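You operate a simulated robot arm through the tools that you are given. There is no shell and no other tool.

You run a simulated robot arm. Do the job below in one go: nothing can be reset, and whatever is moved stays where it is left.

TASK
The belt runs slack: stop it, tension it into the green, then give it a test run.
Fine: reset before the start; it ends stopped; tracking screws stay.

The check looks at the end state, three seconds after you hand in, the way a careful person would. Anything else that was tipped, shoved, dropped, spilled or broken makes it a failure.

THE ROBOT
A 7-joint arm with a two-finger gripper, fixed in place. Base frame: the origin is at the foot of the arm, x ahead of it, y to its left, z up. Readings come in mm, degrees, newtons and seconds.
With the tool pointing down near the work surface it reaches from about 280 to 740 mm from the base axis. Its first joint turns from -166.0 to 166.0 degrees. Payload 1.71 kg.
The TCP is the grasp point between the finger pads, 20 mm short of the fingertips. In the tool frame z runs along the fingers and y along their closing line. Largest opening 96 mm; the body of the gripper starts 113 mm behind the TCP.
Orientation is that of the tool frame in the base frame, as a unit quaternion [w, x, y, z]. With the fingers straight down and closing along the base's y, the tool's x points along the base's -x, its y along +y and its z along -z.

THE INTERFACE
- The arm moves only by the tool move_arm. Its argument "motion" is a list of rows, each a list of 3 entries, a list of its own where there are three numbers: the turn, a rotation vector about the tool's x, y, z in degrees, then the shift along the tool's x, y, z in cm, then the finger opening in cm, from 0 to 9.6. In form: [[[rx, ry, rz], [x, y, z], claw], ...]. A call has 1 to 20 rows; each row is the pose to reach, as a shift and turn from the pose commanded when the call began, along the tool's axes at that moment. Rows are played at 5 a second. More than 50 mm and 8.6 degrees between two rows, or a gripper value outside its range, and nothing of the call is played. Where a pose cannot be reached the arm comes as near as it can. A force on the tool above 40 N (or 10 N above the force at the start of the call, whichever is more), or a blocked arm, ends the call early, and 0.2 s more pass. Each finger travels about 153 mm/s and halts on what it meets, pressing with about 24 N; the grip force reading is that of the motor and also rises with nothing between the fingers. The clock runs only during rows and for 0.2 s after the last one: add rows that repeat a pose to give the fingers time. It gives the time, the measured TCP pose, the force on the tool (base axes), the opening and the grip force at its end, in the units of the frame above (readings bear some noise), with the torque about the TCP (base axes, N m) and any sound that the robot's microphone picked up.
- Cameras (640 x 400 px; columns grow to the right, rows downward): "scene" is fixed at [398.6, 499.3, 1200.3]; the picture's right is [-0.84, 0.55, 0.00], its down [0.53, 0.80, -0.29] and it looks along [-0.16, -0.24, -0.96] (base axes); focal length 356 px, centre (320, 200). "wrist" rides on the gripper at [66, 14, -145] in the tool frame; the picture's right is [-0.21, 0.98, 0.00], its down [-0.88, -0.18, -0.45] and it looks along [-0.44, -0.09, 0.90] (tool axes); focal length 275 px, centre (320, 200). There is no depth. A picture from a camera that has moved, and an enlarged one, comes with that camera's place and axes in the base frame and with its lens.
- camera(camera): a new picture of that camera. No time passes.
- lift_body(by): slides the trunk up (or, below 0, down) by that many mm; the arm rides with it, the base frame stays. It gives what a move gives, with no picture.
- inspect(camera, box): a new picture of the part [left, top, right, bottom] of that camera's present view, enlarged. No time passes.
- finish_job(): hands the job in; it is judged then, once.

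Nothing tells you positions but the pictures and the camera data. Unless the task says otherwise, let go and move clear before handing in.

The tools are called after "Request:" as a command line: name --argument value ..., lists and objects as JSON in quotes. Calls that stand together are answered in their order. move_arm: Moves the arm, as the interface text tells. Its arguments: {"type":"object","properties":{"motion":{"type":"array"}},"required":["motion"]} The other tools are called the same way: lift_body (by) slides the trunk up or down; camera (camera) takes a picture; inspect (camera, box) takes an enlarged picture of a part of a camera's view; finish_job () hands the job in.

At the start:

```text
time: 0.0
ee_pos: [215.8, 503.7, 834.2]
ee_rot: [-0.001, 0.0, 1.0, 0.0]
ft_force: [0.4, 0.9, 0.4]
moment: [0.0, 0.0, 0.0]
grip_width: 96.1
gripper_force: 0.0
trunk travel left (down, up): [-50.0, 336.0]
```

scene: 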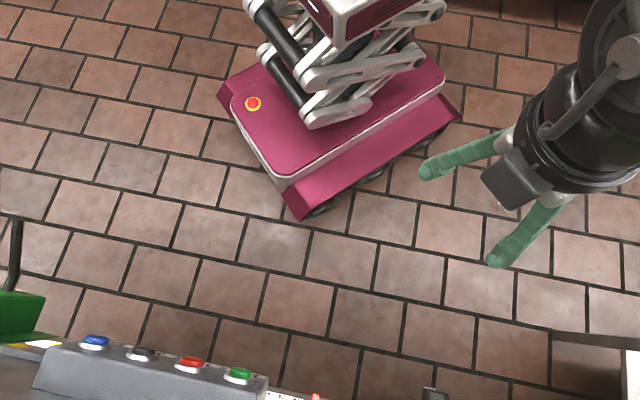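
wrist: 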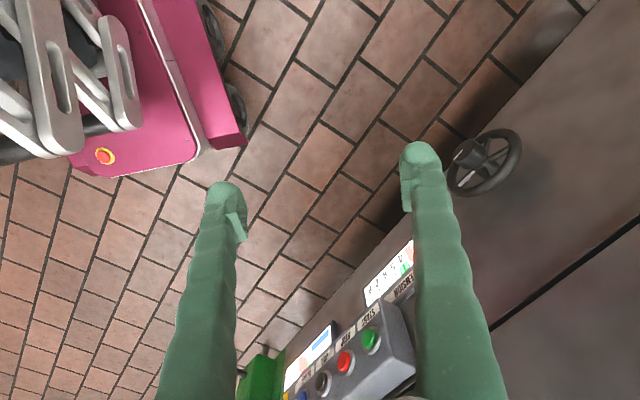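

I see a machine (belt conveyor) with a control box with blue, black, red and green buttons, a handwheel, and a gauge. I'll look closer before moving.

Request:
inspect --camera "wrist" --box '[220, 220, 460, 400]'

Request:
inspect --camera "wrist" --box '[400, 80, 640, 260]'

Request:
inspect --camera "scene" --box '[0, 200, 320, 400]'

Request:
inspect --camera "scene" --box '[320, 200, 640, 400]'

```text
2.22 times, centred on (340, 310) of wrist
camera zoom: at [150.5, 517.1, 979.5], right [0.21, 0.98, 0.0], down [0.88, -0.18, 0.44], along [0.43, -0.09, -0.9], focal length 612 px, centre (276, -44)
```

zoom: 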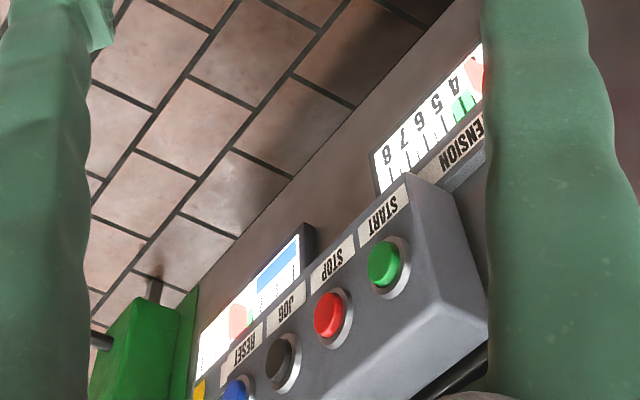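

```text
2.22 times, centred on (520, 170) of wrist
camera zoom: at [150.5, 517.1, 979.5], right [0.21, 0.98, 0.0], down [0.88, -0.18, 0.44], along [0.43, -0.09, -0.9], focal length 612 px, centre (-124, 267)
```

zoom: 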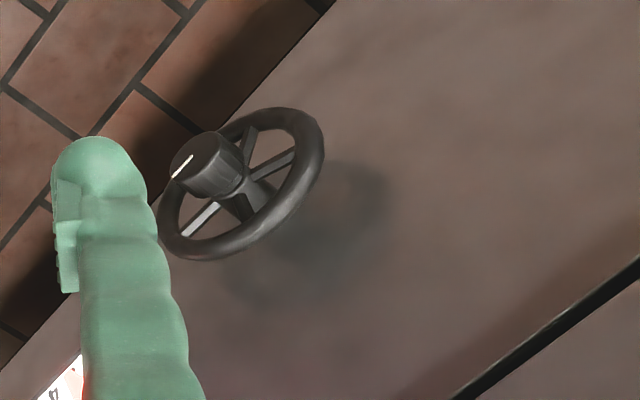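

```text
2.00 times, centred on (160, 300) of scene
camera zoom: at [398.6, 499.3, 1200.3], right [-0.84, 0.55, 0.0], down [0.53, 0.8, -0.29], along [-0.16, -0.24, -0.96], focal length 712 px, centre (640, 0)
```

zoom: 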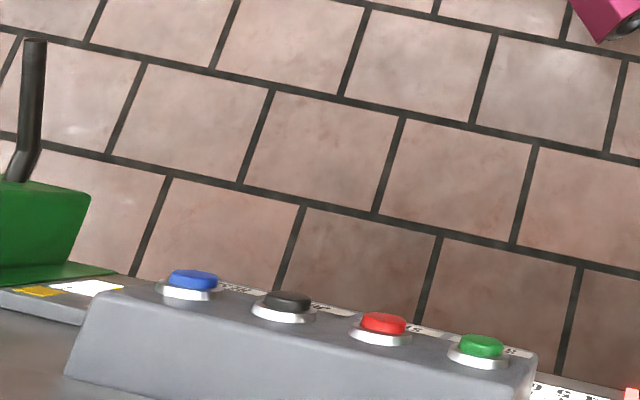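

```text
2.00 times, centred on (480, 300) of scene
camera zoom: at [398.6, 499.3, 1200.3], right [-0.84, 0.55, 0.0], down [0.53, 0.8, -0.29], along [-0.16, -0.24, -0.96], focal length 712 px, centre (0, 0)
```

zoom: 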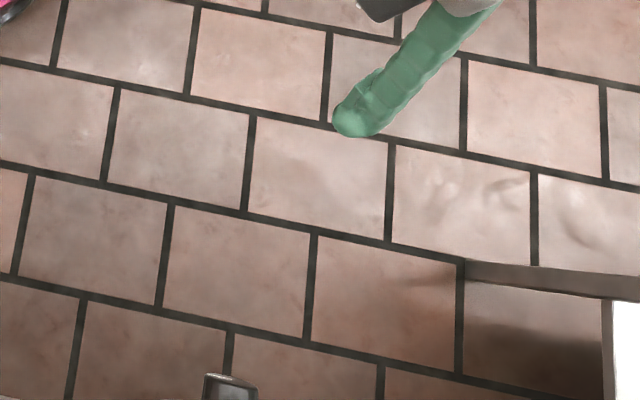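

The console (START green, STOP red, JOG black, RESET blue) lies on a line at about 45° facing the robot, buttons near (577, 466, 697). The handwheel is to the left near (318, 728, 604). Next I turn the tool to face the panel from a clear spot and look properly.

Request:
move_arm --motion '[[[-5.6, 2.3, 5.6], [0, 0, 0], 9.6], [[-11.2, 4.6, 11.2], [0, 0, 0], 9.6], [[-16.8, 7.0, 16.8], [0, 0, 0], 9.6], [[-22.4, 9.3, 22.4], [0, 0, 0], 9.6], [[-28.0, 11.6, 28.0], [0, 0, 0], 9.6], [[-33.6, 13.9, 33.6], [0, 0, 0], 9.6], [[-39.2, 16.3, 39.2], [0, 0, 0], 9.6], [[-44.8, 18.6, 44.8], [0, 0, 0], 9.6], [[-50.4, 20.9, 50.4], [0, 0, 0], 9.6]]'

```text
time: 2.0
ee_pos: [203.7, 503.6, 838.7]
ee_rot: [-0.165, 0.407, 0.797, 0.414]
ft_force: [0.1, -0.3, -0.1]
moment: [0.01, 0.02, -0.03]
grip_width: 96.0
gripper_force: 0.0
trunk travel left (down, up): [-50.0, 336.0]
```

The arm follows well. I take a look from here and then carry on turning.

Request:
camera --camera "wrist"

Request:
camera --camera "scene"

```text
taken
camera wrist: at [163.5, 426.5, 972.0], right [0.89, 0.21, 0.39], down [0.36, -0.86, -0.35], along [0.26, 0.46, -0.85], focal length 275 px, centre (320, 200)
```

wrist: 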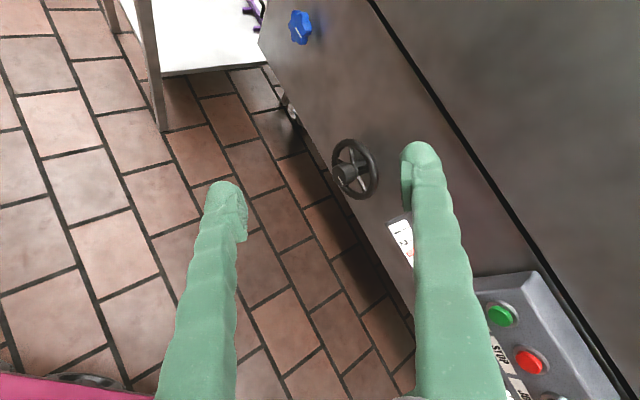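

```text
taken
```

scene: 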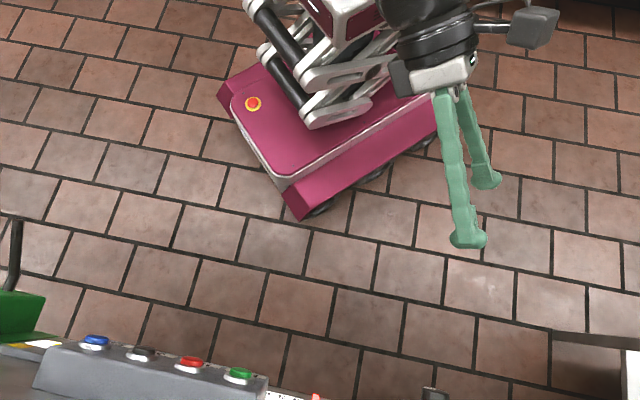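

The side frame with the handwheel, a blue star knob (likely a tracking screw) and the tension scale come into view. I finish turning the tool toward the panel.

Request:
move_arm --motion '[[[-5.6, 2.3, 5.6], [0, 0, 0], 9.6], [[-11.2, 4.6, 11.2], [0, 0, 0], 9.6], [[-16.8, 7.0, 16.8], [0, 0, 0], 9.6], [[-22.4, 9.3, 22.4], [0, 0, 0], 9.6], [[-28.0, 11.6, 28.0], [0, 0, 0], 9.6], [[-33.6, 13.9, 33.6], [0, 0, 0], 9.6], [[-39.2, 16.3, 39.2], [0, 0, 0], 9.6], [[-44.8, 18.6, 44.8], [0, 0, 0], 9.6], [[-50.4, 20.9, 50.4], [0, 0, 0], 9.6], [[-50.4, 20.9, 50.4], [0, 0, 0], 9.6]]'

Request:
camera --camera "wrist"

Request:
camera --camera "scene"

```text
time: 4.2
ee_pos: [202.9, 502.8, 837.8]
ee_rot: [-0.269, 0.649, 0.271, 0.658]
ft_force: [0.0, 0.5, 0.2]
moment: [0.02, 0.02, -0.03]
grip_width: 96.0
gripper_force: 0.0
trunk travel left (down, up): [-50.0, 336.0]
```

```text
taken
camera wrist: at [109.7, 390.7, 901.7], right [0.69, -0.69, -0.2], down [-0.43, -0.18, -0.88], along [0.57, 0.7, -0.43], focal length 275 px, centre (320, 200)
```

wrist: 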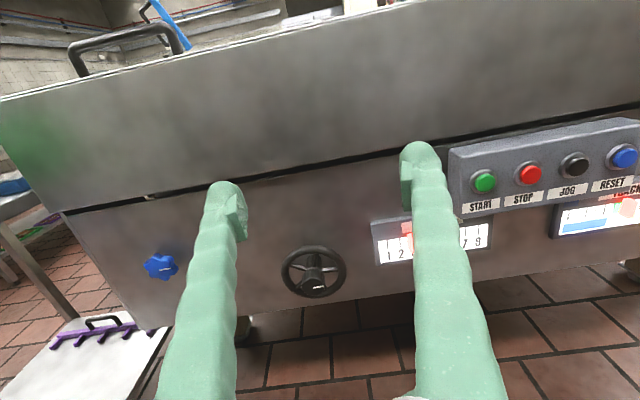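

```text
taken
```

scene: 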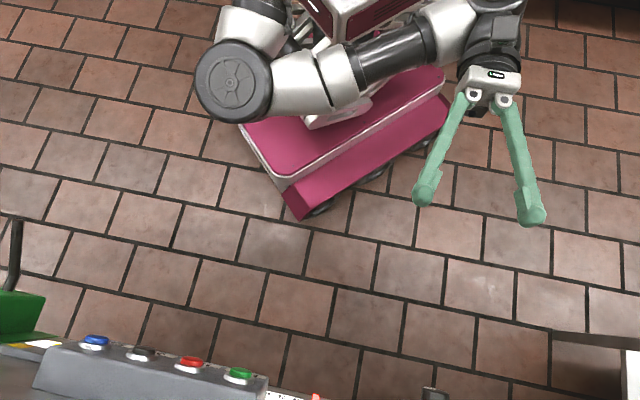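

Now the whole panel is visible: blue tracking knob, handwheel with index, tension scale, button box and tracking gauge. I zoom in on the details.

Request:
inspect --camera "wrist" --box '[360, 190, 520, 290]'

Request:
inspect --camera "wrist" --box '[440, 110, 640, 250]'

Request:
inspect --camera "wrist" --box '[250, 220, 410, 320]'

Request:
inspect --camera "wrist" --box '[0, 0, 400, 250]'

```text
4.00 times, centred on (440, 240) of wrist
camera zoom: at [109.7, 390.7, 901.7], right [0.69, -0.69, -0.2], down [-0.43, -0.18, -0.88], along [0.57, 0.7, -0.43], focal length 1101 px, centre (-160, 40)
```

zoom: 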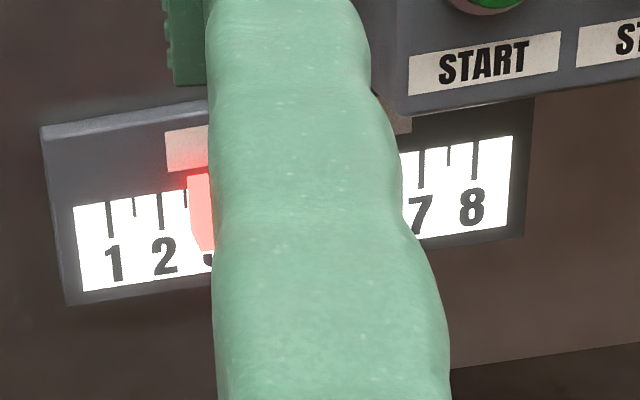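

```text
2.86 times, centred on (540, 180) of wrist
camera zoom: at [109.7, 390.7, 901.7], right [0.69, -0.69, -0.2], down [-0.43, -0.18, -0.88], along [0.57, 0.7, -0.43], focal length 786 px, centre (-309, 257)
```

zoom: 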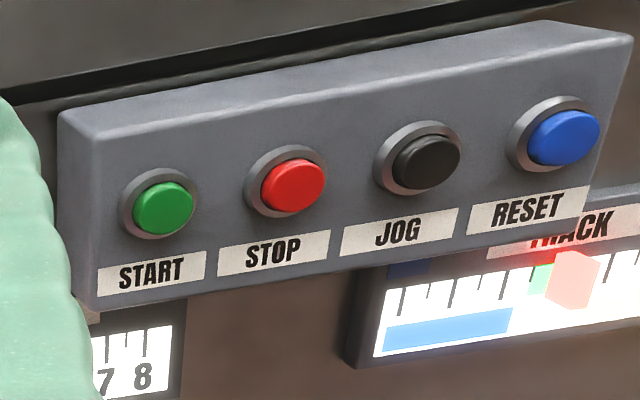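

```text
4.00 times, centred on (330, 270) of wrist
camera zoom: at [109.7, 390.7, 901.7], right [0.69, -0.69, -0.2], down [-0.43, -0.18, -0.88], along [0.57, 0.7, -0.43], focal length 1101 px, centre (280, -80)
```

zoom: 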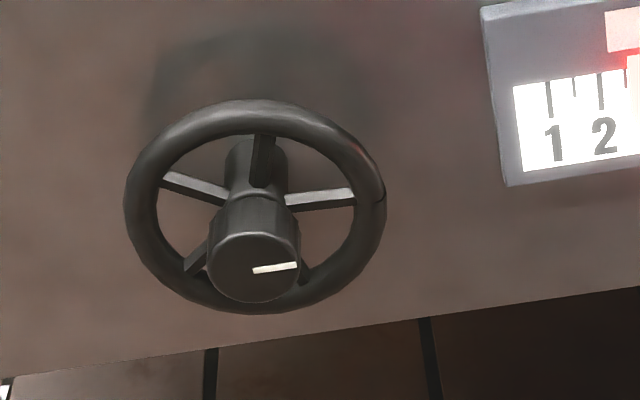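

```text
1.60 times, centred on (200, 125) of wrist
camera zoom: at [109.7, 390.7, 901.7], right [0.69, -0.69, -0.2], down [-0.43, -0.18, -0.88], along [0.57, 0.7, -0.43], focal length 440 px, centre (512, 320)
```

zoom: 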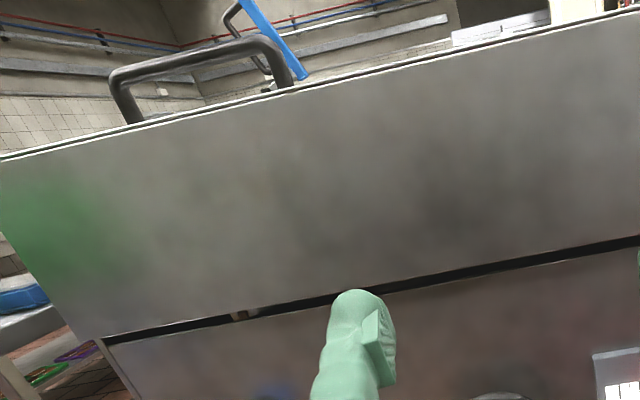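

Tension pointer sits near 3 (red, slack), the green zone is hidden by the finger. I close the fingers and slide right in front of the console, keeping well back from it, to read both gauges.

Request:
move_arm --motion '[[[0, 0, 0], [0, 3.5, 0], 6], [[0, 0, 0], [-1, 7, 0], 3], [[0, 0, 0], [-2, 10.5, 0], 0], [[0, 0, 0], [-3, 14, 0], 0], [[0, 0, 0], [-4, 17, 0], 0], [[0, 0, 0], [-5, 20, 0], 0], [[0, 0, 0], [-5, 20, 0], 0]]'

Request:
camera --camera "wrist"

Request:
camera --camera "scene"

```text
time: 6.0
ee_pos: [400.4, 353.9, 771.8]
ee_rot: [-0.187, 0.644, 0.258, 0.695]
ft_force: [0.5, 0.0, -0.9]
moment: [0.01, -0.01, 0.02]
grip_width: 0.3
gripper_force: 23.8
trunk travel left (down, up): [-50.0, 336.0]
stopped in row 7: the arm was blocked; the commanded pose is now the measured one
```

```text
taken
camera wrist: at [286.6, 260.9, 832.0], right [0.6, -0.8, -0.09], down [-0.38, -0.18, -0.91], along [0.7, 0.58, -0.41], focal length 275 px, centre (320, 200)
```

wrist: 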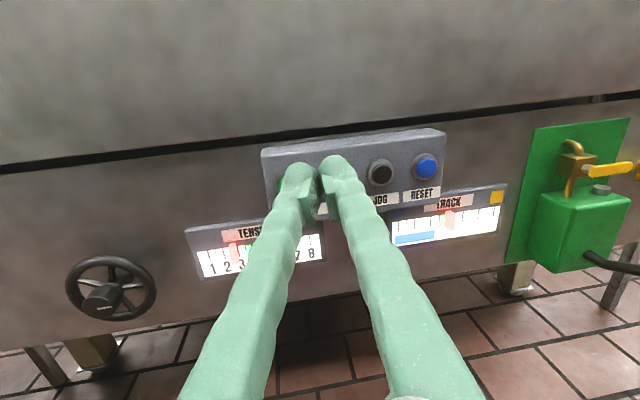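

```text
taken
```

scene: 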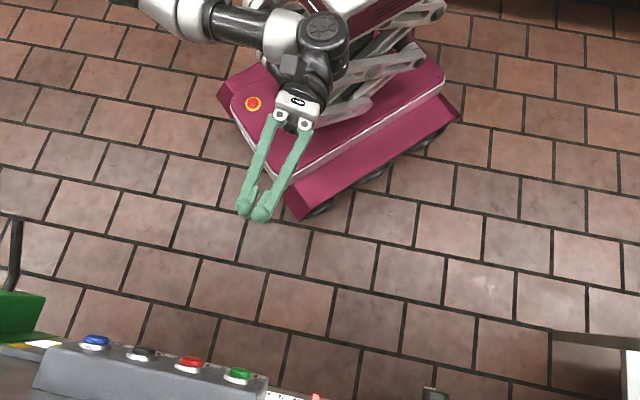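

The panel is in view: wheel left, tension scale, buttons, track gauge, green gear box right. The arm got cramped close to its base, so I'll go forward from now on. First I zoom in.

Request:
inspect --camera "wrist" --box '[180, 200, 340, 300]'

Request:
inspect --camera "wrist" --box '[380, 120, 540, 260]'

Request:
inspect --camera "wrist" --box '[480, 100, 640, 300]'

Request:
inspect --camera "wrist" --box '[40, 230, 200, 330]'

```text
4.00 times, centred on (260, 250) of wrist
camera zoom: at [286.6, 260.9, 832.0], right [0.6, -0.8, -0.09], down [-0.38, -0.18, -0.91], along [0.7, 0.58, -0.41], focal length 1101 px, centre (560, 0)
```

zoom: 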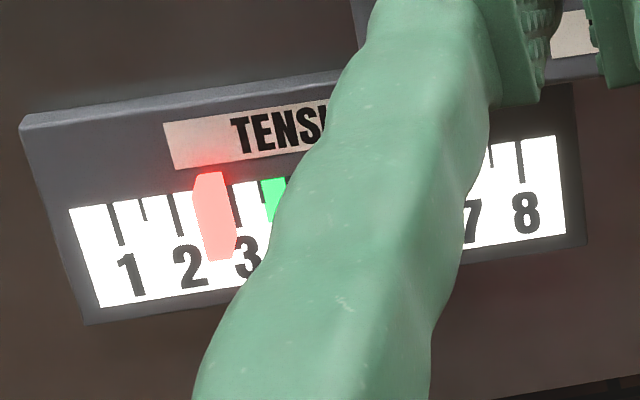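

```text
2.86 times, centred on (460, 190) of wrist
camera zoom: at [286.6, 260.9, 832.0], right [0.6, -0.8, -0.09], down [-0.38, -0.18, -0.91], along [0.7, 0.58, -0.41], focal length 786 px, centre (-80, 229)
```

zoom: 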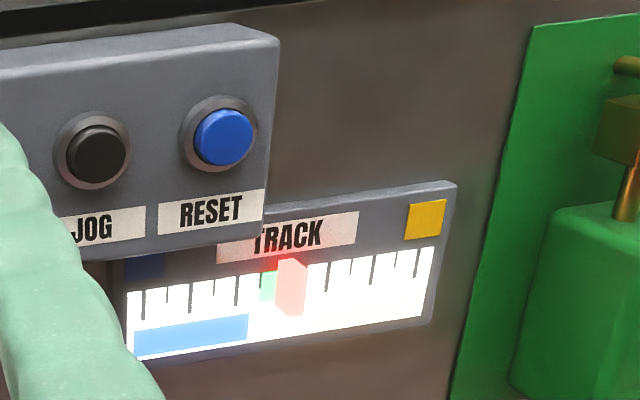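

```text
2.00 times, centred on (560, 200) of wrist
camera zoom: at [286.6, 260.9, 832.0], right [0.6, -0.8, -0.09], down [-0.38, -0.18, -0.91], along [0.7, 0.58, -0.41], focal length 551 px, centre (-160, 200)
```

zoom: 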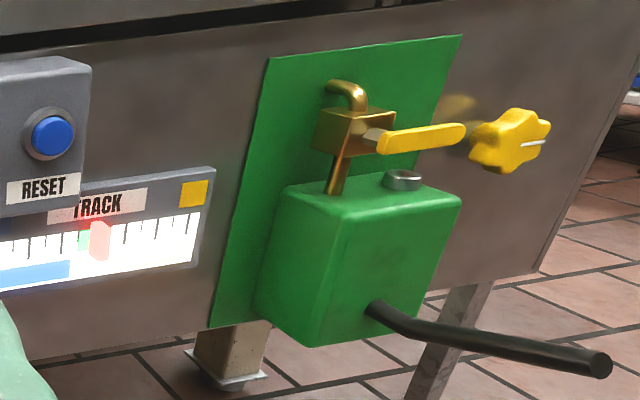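

```text
4.00 times, centred on (120, 280) of wrist
camera zoom: at [286.6, 260.9, 832.0], right [0.6, -0.8, -0.09], down [-0.38, -0.18, -0.91], along [0.7, 0.58, -0.41], focal length 1101 px, centre (1120, -120)
```

zoom: 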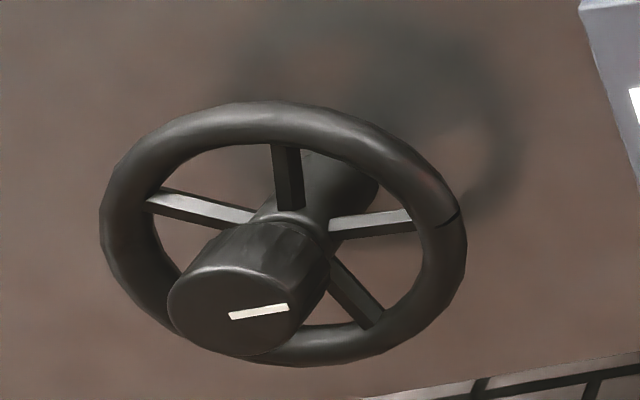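

The tension pointer reads about 2.6 with green starting near 3.3; blue and yellow star knobs are the tracking screws and will be left alone. I square the tool up to the panel and go to a standoff about 50 mm in front of STOP (about 580, 466, 688) with fingers closed.

Request:
move_arm --motion '[[[1.4, -0.3, 1.2], [-1.0, 0.2, 3.0], 0], [[2.8, -0.6, 2.4], [-2.5, 0.5, 5.5], 0], [[4.1, -0.8, 3.5], [-4.5, 0.8, 8.0], 0], [[5.5, -1.1, 4.6], [-6.5, 1.2, 10.5], 0], [[6.8, -1.4, 5.8], [-8.0, 1.5, 12.5], 0], [[8.2, -1.6, 6.9], [-9.15, 1.74, 13.83], 0], [[8.2, -1.6, 6.9], [-9.15, 1.74, 13.83], 0]]'

Request:
camera --camera "wrist"

Request:
camera --camera "scene"

```text
time: 7.6
ee_pos: [510.5, 425.9, 683.4]
ee_rot: [-0.287, 0.656, 0.275, 0.642]
ft_force: [-0.2, 0.3, 0.3]
moment: [-0.05, 0.03, 0.0]
grip_width: 0.0
gripper_force: 24.1
trunk travel left (down, up): [-50.0, 336.0]
```

```text
taken
camera wrist: at [422.7, 311.2, 749.4], right [0.71, -0.67, -0.23], down [-0.46, -0.19, -0.87], along [0.54, 0.72, -0.44], focal length 275 px, centre (320, 200)
```

wrist: 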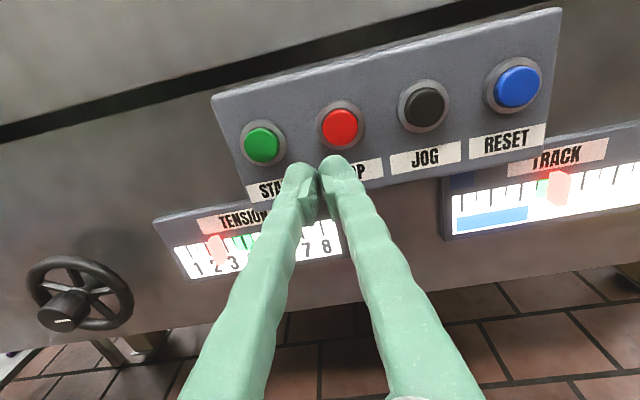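

```text
taken
```

scene: 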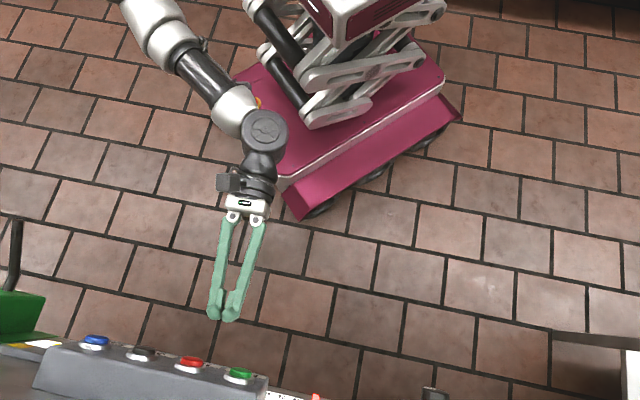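

I'm in front of the console. I check whether the arm has settled before the next step.

Request:
move_arm --motion '[[[0, 0, 0], [0, 0, 0], 0], [[0, 0, 0], [0, 0, 0], 0]]'

Request:
inspect --camera "wrist" --box '[200, 60, 420, 280]'

Request:
inspect --camera "scene" --box '[140, 240, 300, 400]'

```text
time: 8.2
ee_pos: [510.5, 426.9, 683.2]
ee_rot: [-0.286, 0.656, 0.274, 0.643]
ft_force: [-1.3, 0.6, 0.7]
moment: [-0.03, 0.01, 0.0]
grip_width: 0.0
gripper_force: 24.2
trunk travel left (down, up): [-50.0, 336.0]
```

```text
1.82 times, centred on (310, 170) of wrist
camera zoom: at [422.5, 311.1, 749.5], right [0.71, -0.67, -0.23], down [-0.46, -0.19, -0.87], along [0.54, 0.72, -0.44], focal length 500 px, centre (338, 254)
```

zoom: 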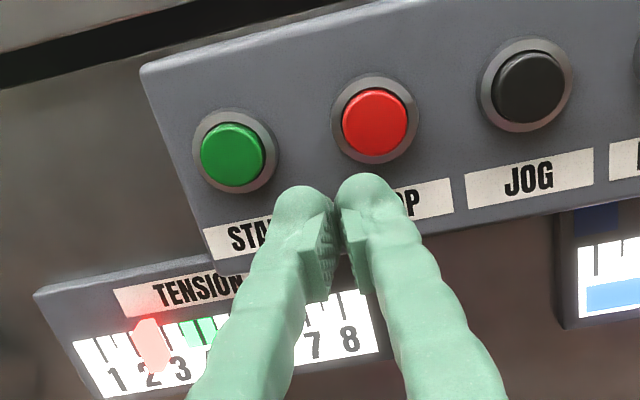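

```text
2.50 times, centred on (220, 320) of scene
camera zoom: at [398.6, 499.3, 1200.3], right [-0.84, 0.55, 0.0], down [0.53, 0.8, -0.29], along [-0.16, -0.24, -0.96], focal length 890 px, centre (570, -100)
```

zoom: 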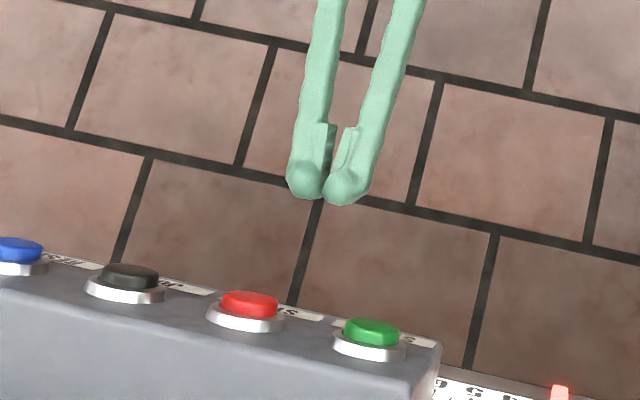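

STOP cap triangulates consistently to (574, 464.5, 700). I move to about 20 mm in front of it and check alignment.

Request:
move_arm --motion '[[[0, 0, 0], [0.9, 1.0, 1.0], 0], [[0, 0, 0], [1.75, 2.0, 2.0], 0], [[0, 0, 0], [1.75, 2.0, 3.0], 0], [[0, 0, 0], [1.75, 2.0, 3.0], 0]]'

Request:
inspect --camera "wrist" --box '[200, 60, 420, 280]'

Request:
inspect --camera "scene" --box '[140, 240, 300, 400]'

```text
time: 9.2
ee_pos: [545.1, 433.5, 700.7]
ee_rot: [-0.287, 0.655, 0.276, 0.643]
ft_force: [0.7, 0.8, 0.4]
moment: [0.01, -0.01, 0.01]
grip_width: 0.0
gripper_force: 23.4
trunk travel left (down, up): [-50.0, 336.0]
```

```text
1.82 times, centred on (310, 170) of wrist
camera zoom: at [458.0, 317.9, 767.2], right [0.71, -0.67, -0.23], down [-0.46, -0.19, -0.87], along [0.54, 0.72, -0.44], focal length 500 px, centre (338, 254)
```

zoom: 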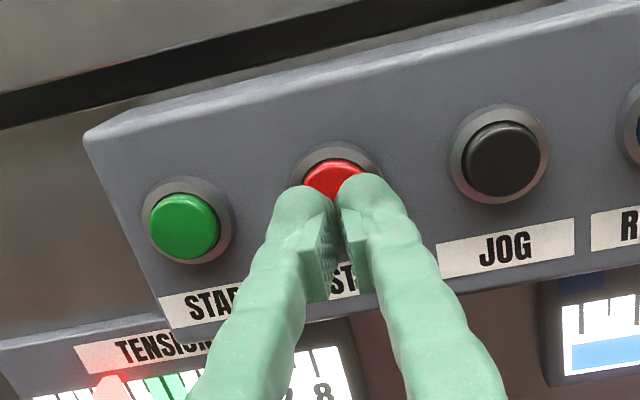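

```text
2.50 times, centred on (220, 320) of scene
camera zoom: at [398.6, 499.3, 1200.3], right [-0.84, 0.55, 0.0], down [0.53, 0.8, -0.29], along [-0.16, -0.24, -0.96], focal length 890 px, centre (570, -100)
```

zoom: 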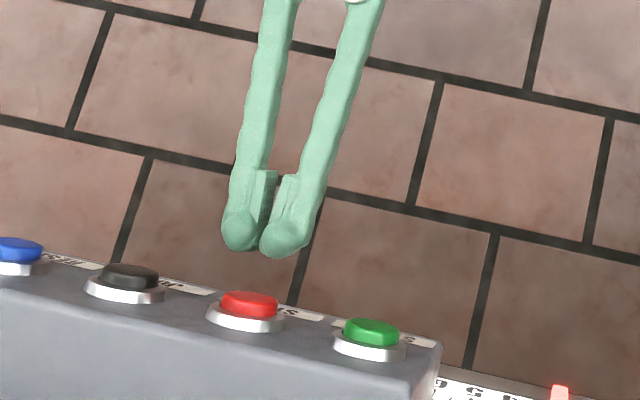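

Aligned with STOP, tips about 22 mm from the cap. I press it in gently and look at the force and the cap.

Request:
move_arm --motion '[[[0, 0, 0], [0, 0, 1.2], 0], [[0, 0, 0], [0, 0, 2.0], 0], [[0, 0, 0], [0, 0, 2.3], 0], [[0, 0, 0], [0, 0, 2.6], 0], [[0, 0, 0], [0, 0, 2.8], 0]]'

Request:
inspect --camera "scene" --box '[140, 240, 300, 400]'

Request:
camera --camera "wrist"

```text
time: 10.4
ee_pos: [566.6, 454.3, 700.2]
ee_rot: [-0.287, 0.656, 0.274, 0.642]
ft_force: [-11.1, -11.9, 0.3]
moment: [-0.01, -0.05, -0.06]
grip_width: 6.0
gripper_force: 29.4
trunk travel left (down, up): [-50.0, 336.0]
heard: click
```

```text
2.50 times, centred on (220, 320) of scene
camera zoom: at [398.6, 499.3, 1200.3], right [-0.84, 0.55, 0.0], down [0.53, 0.8, -0.29], along [-0.16, -0.24, -0.96], focal length 890 px, centre (570, -100)
```

zoom: 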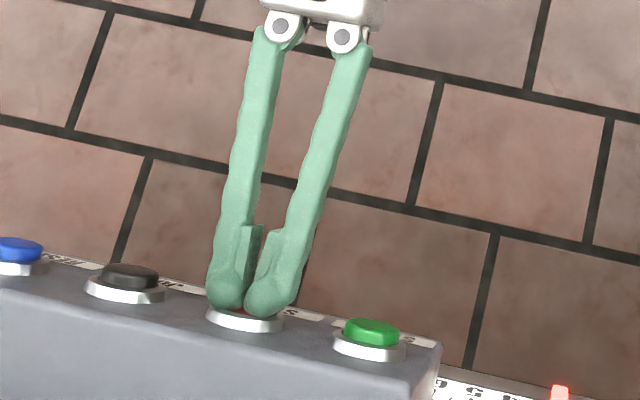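

```text
taken
camera wrist: at [477.6, 338.3, 766.7], right [0.71, -0.67, -0.23], down [-0.46, -0.19, -0.87], along [0.54, 0.72, -0.44], focal length 275 px, centre (320, 200)
```

wrist: 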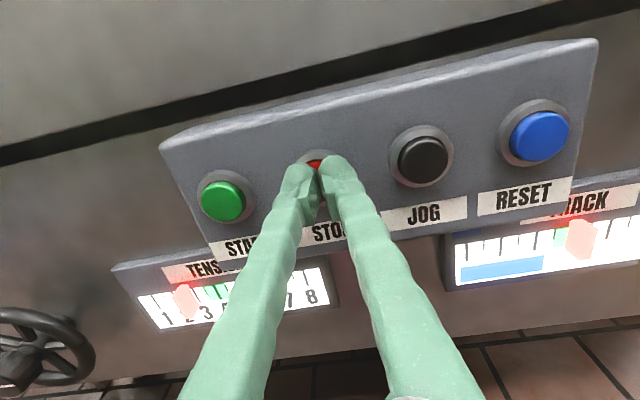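

A click was heard with about 16 N: STOP is pressed. I back straight off and look at the gauges and buttons.

Request:
move_arm --motion '[[[0, 0, 0], [0, 0, -1.0], 0], [[0, 0, 0], [0, 0, -3.5], 0], [[0, 0, 0], [0, 0, -7.0], 0], [[0, 0, 0], [0, 0, -7.0], 0]]'

Request:
camera --camera "wrist"

Request:
inspect --camera "scene" --box '[140, 240, 300, 400]'

```text
time: 11.4
ee_pos: [517.7, 402.0, 703.4]
ee_rot: [-0.286, 0.655, 0.275, 0.643]
ft_force: [0.4, -0.5, -0.2]
moment: [0.02, -0.01, 0.0]
grip_width: 0.1
gripper_force: 30.0
trunk travel left (down, up): [-50.0, 336.0]
```

```text
taken
camera wrist: at [429.7, 286.9, 768.9], right [0.71, -0.67, -0.23], down [-0.46, -0.19, -0.87], along [0.54, 0.72, -0.44], focal length 275 px, centre (320, 200)
```

wrist: 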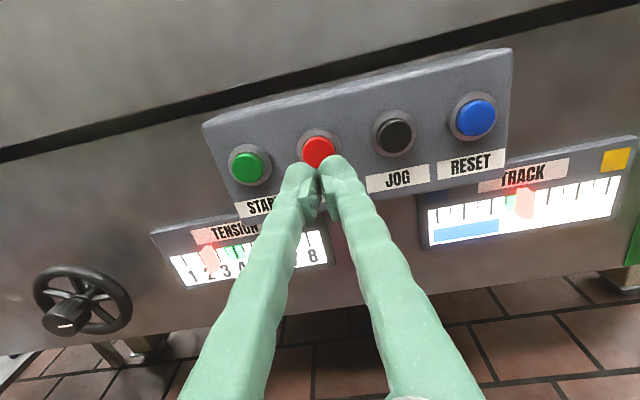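

```text
2.50 times, centred on (220, 320) of scene
camera zoom: at [398.6, 499.3, 1200.3], right [-0.84, 0.55, 0.0], down [0.53, 0.8, -0.29], along [-0.16, -0.24, -0.96], focal length 890 px, centre (570, -100)
```

zoom: 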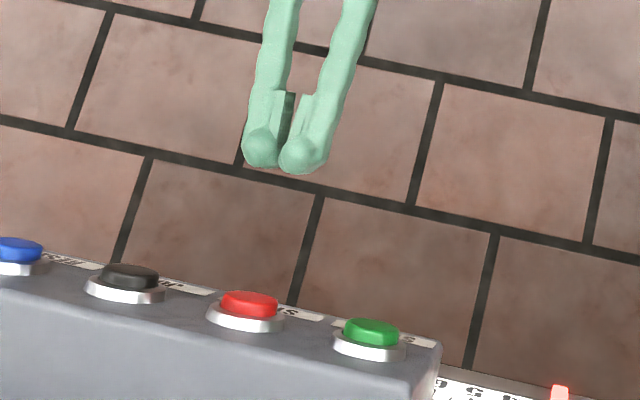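

STOP is released and the gauge still shows slack tension. Next I move left, staying back from the panel, to a viewpoint just right of the handwheel.

Request:
move_arm --motion '[[[0, 0, 0], [0, -2.5, -2.0], 0], [[0, 0, 0], [-1.5, -6.5, -3.5], 0], [[0, 0, 0], [-3.5, -10.5, -3.8], 0], [[0, 0, 0], [-5.5, -14.5, -3.8], 0], [[0, 0, 0], [-7.5, -18.5, -3.8], 0], [[0, 0, 0], [-9.5, -22.5, -3.8], 0], [[0, 0, 0], [-10.9, -26.8, -3.8], 0], [[0, 0, 0], [-10.9, -26.8, -3.8], 0], [[0, 0, 0], [-10.9, -26.8, -3.8], 0]]'

Request:
camera --camera "wrist"

Request:
camera --camera "scene"

```text
time: 13.4
ee_pos: [295.9, 561.2, 597.1]
ee_rot: [-0.286, 0.655, 0.274, 0.643]
ft_force: [0.2, 1.0, 0.5]
moment: [0.03, 0.02, 0.01]
grip_width: 0.0
gripper_force: 29.7
trunk travel left (down, up): [-50.0, 336.0]
```

```text
taken
camera wrist: at [208.1, 445.2, 663.5], right [0.71, -0.67, -0.23], down [-0.46, -0.19, -0.87], along [0.54, 0.72, -0.44], focal length 275 px, centre (320, 200)
```

wrist: 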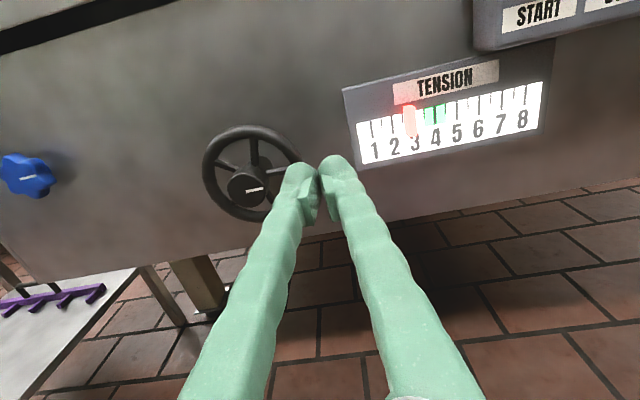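

```text
taken
```

scene: 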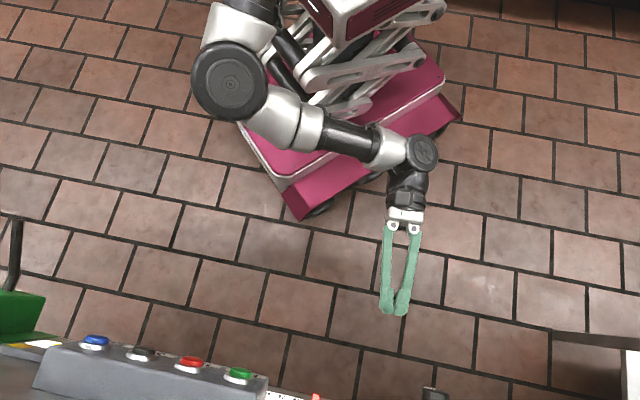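

Request:
inspect --camera "wrist" --box '[180, 100, 340, 240]'

Request:
inspect --camera "wrist" --box '[340, 40, 560, 180]'

Request:
inspect --camera "scene" --box '[380, 340, 480, 400]'

```text
2.86 times, centred on (260, 170) of wrist
camera zoom: at [208.1, 445.2, 663.5], right [0.71, -0.67, -0.23], down [-0.46, -0.19, -0.87], along [0.54, 0.72, -0.44], focal length 786 px, centre (491, 286)
```

zoom: 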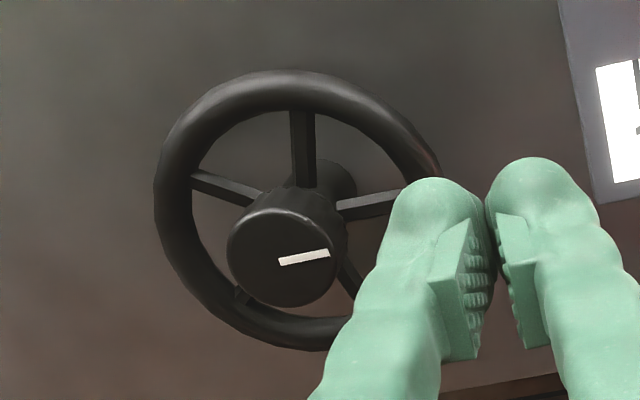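

```text
2.86 times, centred on (450, 110) of wrist
camera zoom: at [208.1, 445.2, 663.5], right [0.71, -0.67, -0.23], down [-0.46, -0.19, -0.87], along [0.54, 0.72, -0.44], focal length 786 px, centre (-51, 457)
```

zoom: 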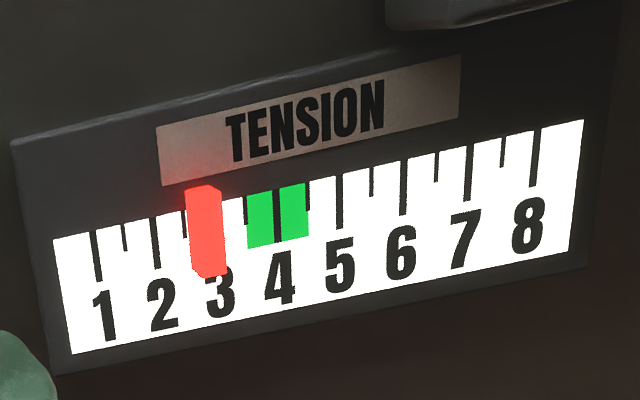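

```text
6.40 times, centred on (430, 370) of scene
camera zoom: at [398.6, 499.3, 1200.3], right [-0.84, 0.55, 0.0], down [0.53, 0.8, -0.29], along [-0.16, -0.24, -0.96], focal length 2279 px, centre (-384, -888)
```

zoom: 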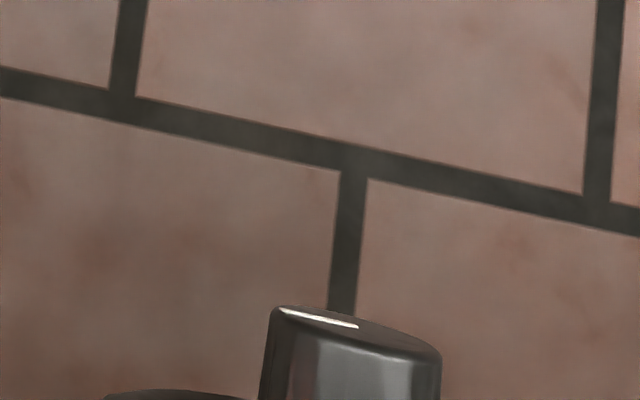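

Green is 3.5–4.5, the pointer sits about 2.8. The handwheel hub knob is about 44 mm across with its front face at about (314, 706, 562) and the rim about 50 mm behind. I line up in front of the hub with the fingers open.

Request:
move_arm --motion '[[[0, 0, 0], [-1.2, -3, 0], 2], [[0, 0, 0], [-2.4, -6, 0], 4], [[0, 0, 0], [-3.6, -8.55, 0], 7], [[0, 0, 0], [-3.6, -8.55, 3], 7.5], [[0, 0, 0], [-3.6, -8.55, 5], 7.5], [[0, 0, 0], [-3.6, -8.55, 6.5], 7.5], [[0, 0, 0], [-3.6, -8.55, 6.5], 7.5], [[0, 0, 0], [-3.6, -8.55, 6.5], 7.5]]'

Request:
camera --camera "wrist"

Request:
inspect --camera "scene" --box '[360, 240, 520, 400]'

```text
time: 15.2
ee_pos: [276.8, 667.5, 563.2]
ee_rot: [-0.286, 0.655, 0.275, 0.643]
ft_force: [-0.2, -0.8, 0.1]
moment: [0.01, 0.01, 0.01]
grip_width: 75.2
gripper_force: 0.1
trunk travel left (down, up): [-50.0, 336.0]
```

```text
taken
camera wrist: at [189.5, 551.9, 629.9], right [0.71, -0.67, -0.23], down [-0.46, -0.19, -0.87], along [0.54, 0.72, -0.44], focal length 275 px, centre (320, 200)
```

wrist: 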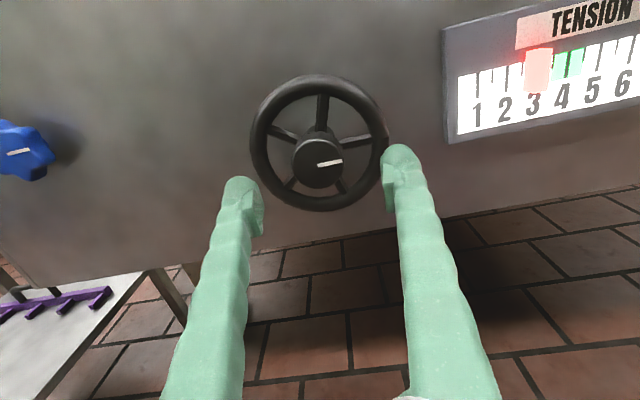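

```text
2.50 times, centred on (440, 320) of scene
camera zoom: at [398.6, 499.3, 1200.3], right [-0.84, 0.55, 0.0], down [0.53, 0.8, -0.29], along [-0.16, -0.24, -0.96], focal length 890 px, centre (20, -100)
```

zoom: 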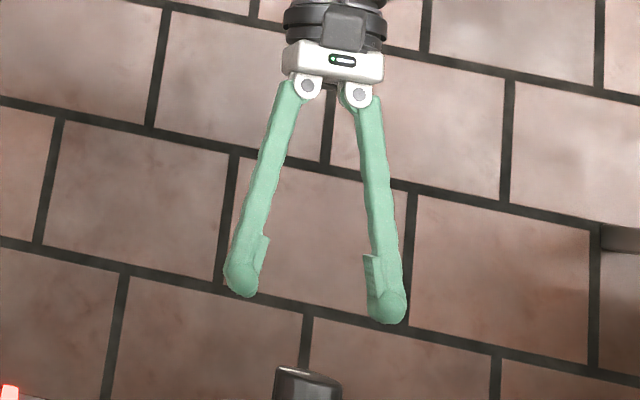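

The hub is centred between the open fingers. I advance so the pads straddle the hub knob, then close on it.

Request:
move_arm --motion '[[[0, 0, 0], [0, 0, 2], 7.5], [[0, 0, 0], [0, 0, 4], 7.5], [[0, 0, 0], [0, 0, 5.5], 7.5], [[0, 0, 0], [0, 0, 6.7], 7.5], [[0, 0, 0], [0, 0, 6.7], 7.5]]'

Request:
camera --camera "wrist"

Request:
inspect --camera "scene" --box '[360, 240, 520, 400]'

```text
time: 16.4
ee_pos: [327.2, 716.0, 567.2]
ee_rot: [-0.285, 0.655, 0.272, 0.645]
ft_force: [0.6, -0.1, 0.2]
moment: [-0.02, 0.04, 0.03]
grip_width: 75.2
gripper_force: 0.0
trunk travel left (down, up): [-50.0, 336.0]
```

```text
taken
camera wrist: at [238.7, 600.1, 632.5], right [0.7, -0.67, -0.23], down [-0.46, -0.18, -0.87], along [0.54, 0.72, -0.44], focal length 275 px, centre (320, 200)
```

wrist: 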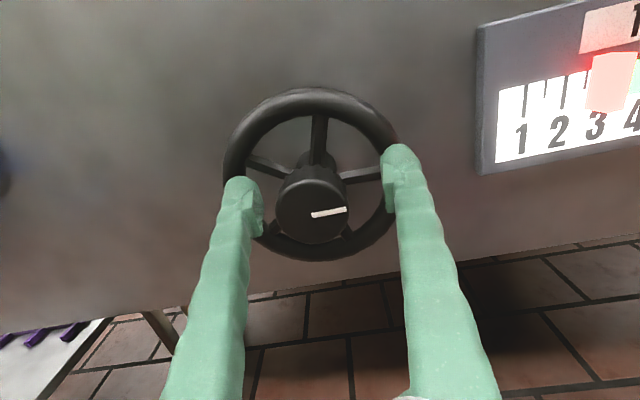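

```text
2.50 times, centred on (440, 320) of scene
camera zoom: at [398.6, 499.3, 1200.3], right [-0.84, 0.55, 0.0], down [0.53, 0.8, -0.29], along [-0.16, -0.24, -0.96], focal length 890 px, centre (20, -100)
```

zoom: 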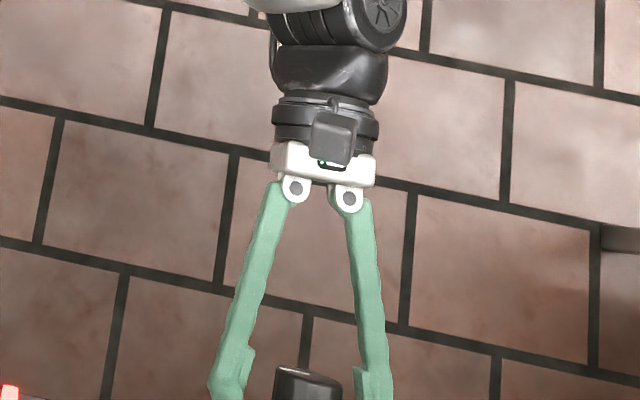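

The pads straddle the hub, which sits about 4 mm left of the gripper midline. I correct that sideways and close the fingers.

Request:
move_arm --motion '[[[0, 0, 0], [0, -0.4, 0], 7.5], [[0, 0, 0], [0, -0.4, 0], 6.0], [[0, 0, 0], [0, -0.4, 0], 5.0], [[0, 0, 0], [0, -0.4, 0], 4.0], [[0, 0, 0], [0, -0.4, 0], 3.0], [[0, 0, 0], [0, -0.4, 0], 3.0]]'

Request:
camera --camera "wrist"

Request:
inspect --camera "scene" --box '[360, 240, 520, 400]'

```text
time: 16.9
ee_pos: [322.4, 715.9, 572.3]
ee_rot: [-0.279, 0.651, 0.271, 0.652]
ft_force: [-0.6, 0.1, 0.5]
moment: [0.01, 0.0, 0.04]
grip_width: 60.0
gripper_force: 0.0
trunk travel left (down, up): [-50.0, 336.0]
stopped in row 2: the force on the tool passed its limit at 48 N (the readings are from after the stop); the commanded pose is now the measured one
```

```text
taken
camera wrist: at [231.6, 601.0, 636.5], right [0.7, -0.68, -0.21], down [-0.44, -0.18, -0.88], along [0.56, 0.71, -0.43], focal length 275 px, centre (320, 200)
```

wrist: 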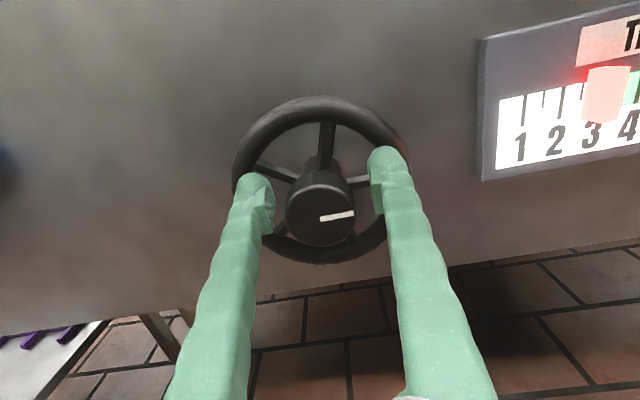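

```text
2.50 times, centred on (440, 320) of scene
camera zoom: at [398.6, 499.3, 1200.3], right [-0.84, 0.55, 0.0], down [0.53, 0.8, -0.29], along [-0.16, -0.24, -0.96], focal length 890 px, centre (20, -100)
```

zoom: 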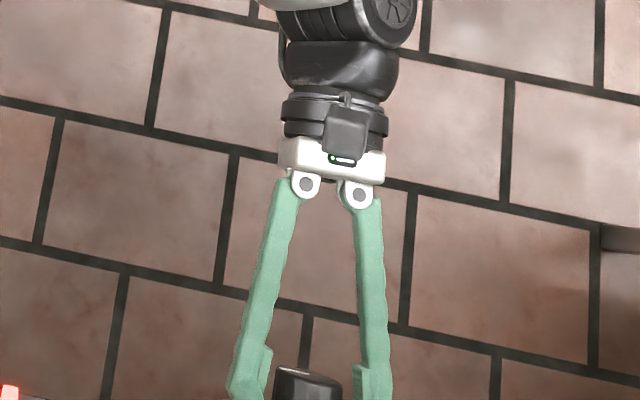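

The call stopped on a force spike though nothing is gripped yet. I check the whole scene before going on.

Request:
camera --camera "scene"

Request:
inspect --camera "wrist" --box '[220, 80, 420, 280]'

Request:
inspect --camera "scene" --box '[400, 350, 480, 400]'

```text
taken
```

scene: 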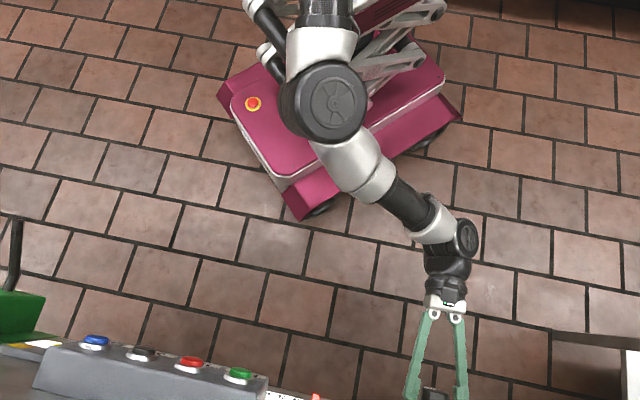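

```text
2.00 times, centred on (320, 180) of wrist
camera zoom: at [231.6, 601.0, 636.5], right [0.7, -0.68, -0.21], down [-0.44, -0.18, -0.88], along [0.56, 0.71, -0.43], focal length 551 px, centre (320, 240)
```

zoom: 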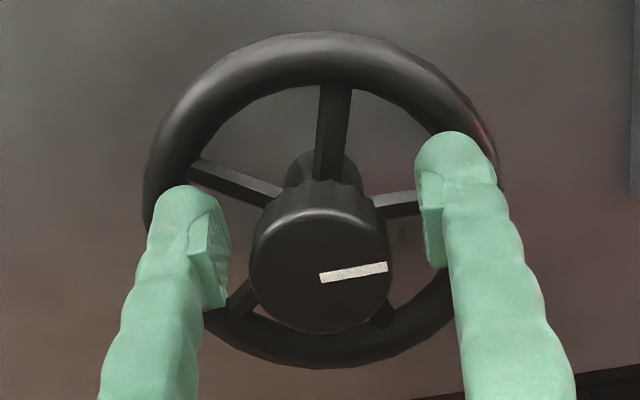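

```text
8.00 times, centred on (440, 375) of scene
camera zoom: at [398.6, 499.3, 1200.3], right [-0.84, 0.55, 0.0], down [0.53, 0.8, -0.29], along [-0.16, -0.24, -0.96], focal length 2848 px, centre (-640, -1200)
```

zoom: 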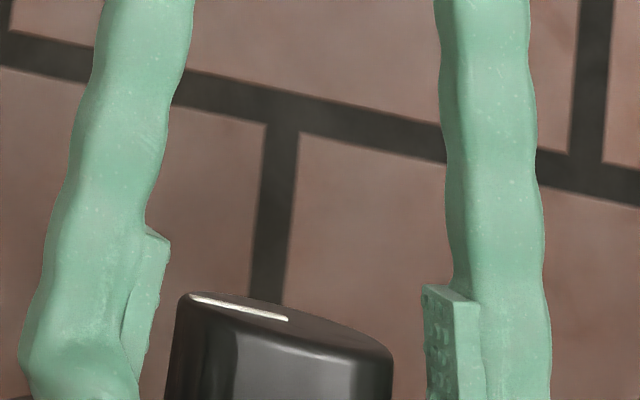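

The fingertips bulge close to the spokes and rim, which likely caused the spike. I back off 1 cm, drop 6 mm to re-centre on the hub and check.

Request:
move_arm --motion '[[[0, 0, 0], [0, 0, -0.6], 6.0], [[0, 0, 0], [0, 0, -1.0], 6.0], [[0, 0, 0], [-0.6, 0, -1.0], 6.0], [[0, 0, 0], [-0.6, 0, -1.0], 6.0], [[0, 0, 0], [-0.6, 0, -1.0], 6.0]]'

Request:
inspect --camera "wrist" --box '[220, 80, 420, 280]'

Request:
inspect --camera "scene" --box '[400, 350, 480, 400]'

```text
time: 18.1
ee_pos: [321.6, 707.4, 571.7]
ee_rot: [-0.278, 0.65, 0.269, 0.655]
ft_force: [-0.7, -0.3, -0.9]
moment: [-0.02, -0.01, -0.01]
grip_width: 60.1
gripper_force: 0.1
trunk travel left (down, up): [-50.0, 336.0]
```

```text
2.00 times, centred on (320, 180) of wrist
camera zoom: at [229.7, 593.8, 633.6], right [0.7, -0.68, -0.21], down [-0.44, -0.18, -0.88], along [0.56, 0.71, -0.42], focal length 551 px, centre (320, 240)
```

zoom: 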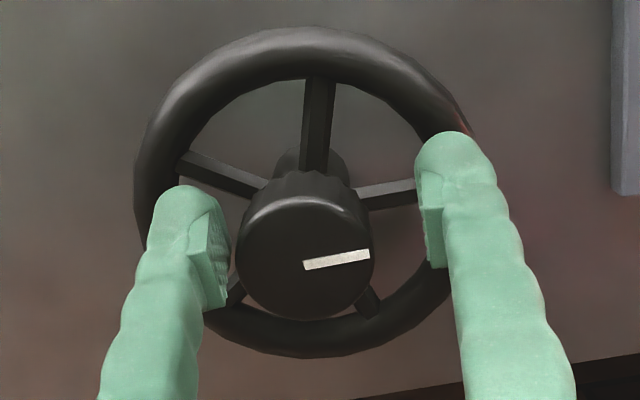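

```text
8.00 times, centred on (440, 375) of scene
camera zoom: at [398.6, 499.3, 1200.3], right [-0.84, 0.55, 0.0], down [0.53, 0.8, -0.29], along [-0.16, -0.24, -0.96], focal length 2848 px, centre (-640, -1200)
```

zoom: 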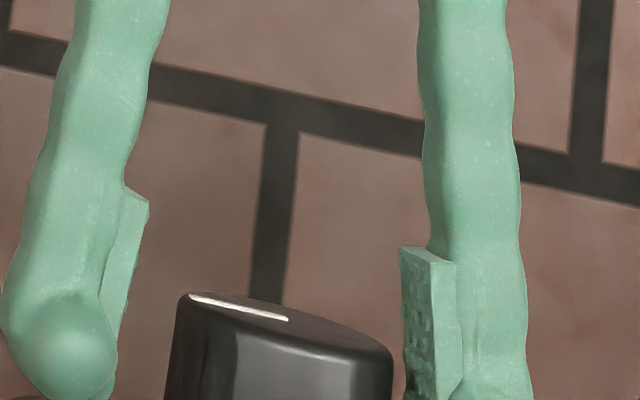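

The hub centre comes out at (313, 706.5, 564); the gripper is about 5 mm right of it and 8 mm high. I correct both before closing.

Request:
move_arm --motion '[[[0, 0, 0], [-0.4, -0.3, 0], 6.2], [[0, 0, 0], [-0.8, -0.55, 0.1], 6.2], [[0, 0, 0], [-0.8, -0.55, 0.2], 6.2], [[0, 0, 0], [-0.8, -0.55, 0.2], 6.2]]'

Request:
inspect --camera "wrist" --box '[220, 80, 420, 280]'

```text
time: 19.1
ee_pos: [330.1, 712.5, 569.1]
ee_rot: [-0.276, 0.648, 0.265, 0.659]
ft_force: [-8.9, -4.0, -2.9]
moment: [-0.11, -0.03, 0.31]
grip_width: 64.9
gripper_force: 2.1
trunk travel left (down, up): [-50.0, 336.0]
```

```text
2.00 times, centred on (320, 180) of wrist
camera zoom: at [236.4, 599.7, 631.6], right [0.69, -0.69, -0.21], down [-0.44, -0.16, -0.88], along [0.57, 0.71, -0.42], focal length 551 px, centre (320, 240)
```

zoom: 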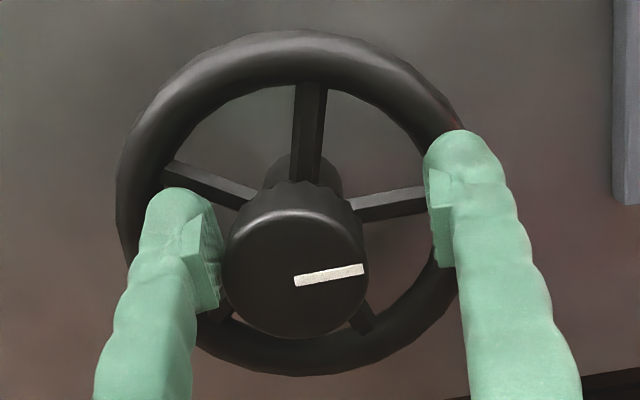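

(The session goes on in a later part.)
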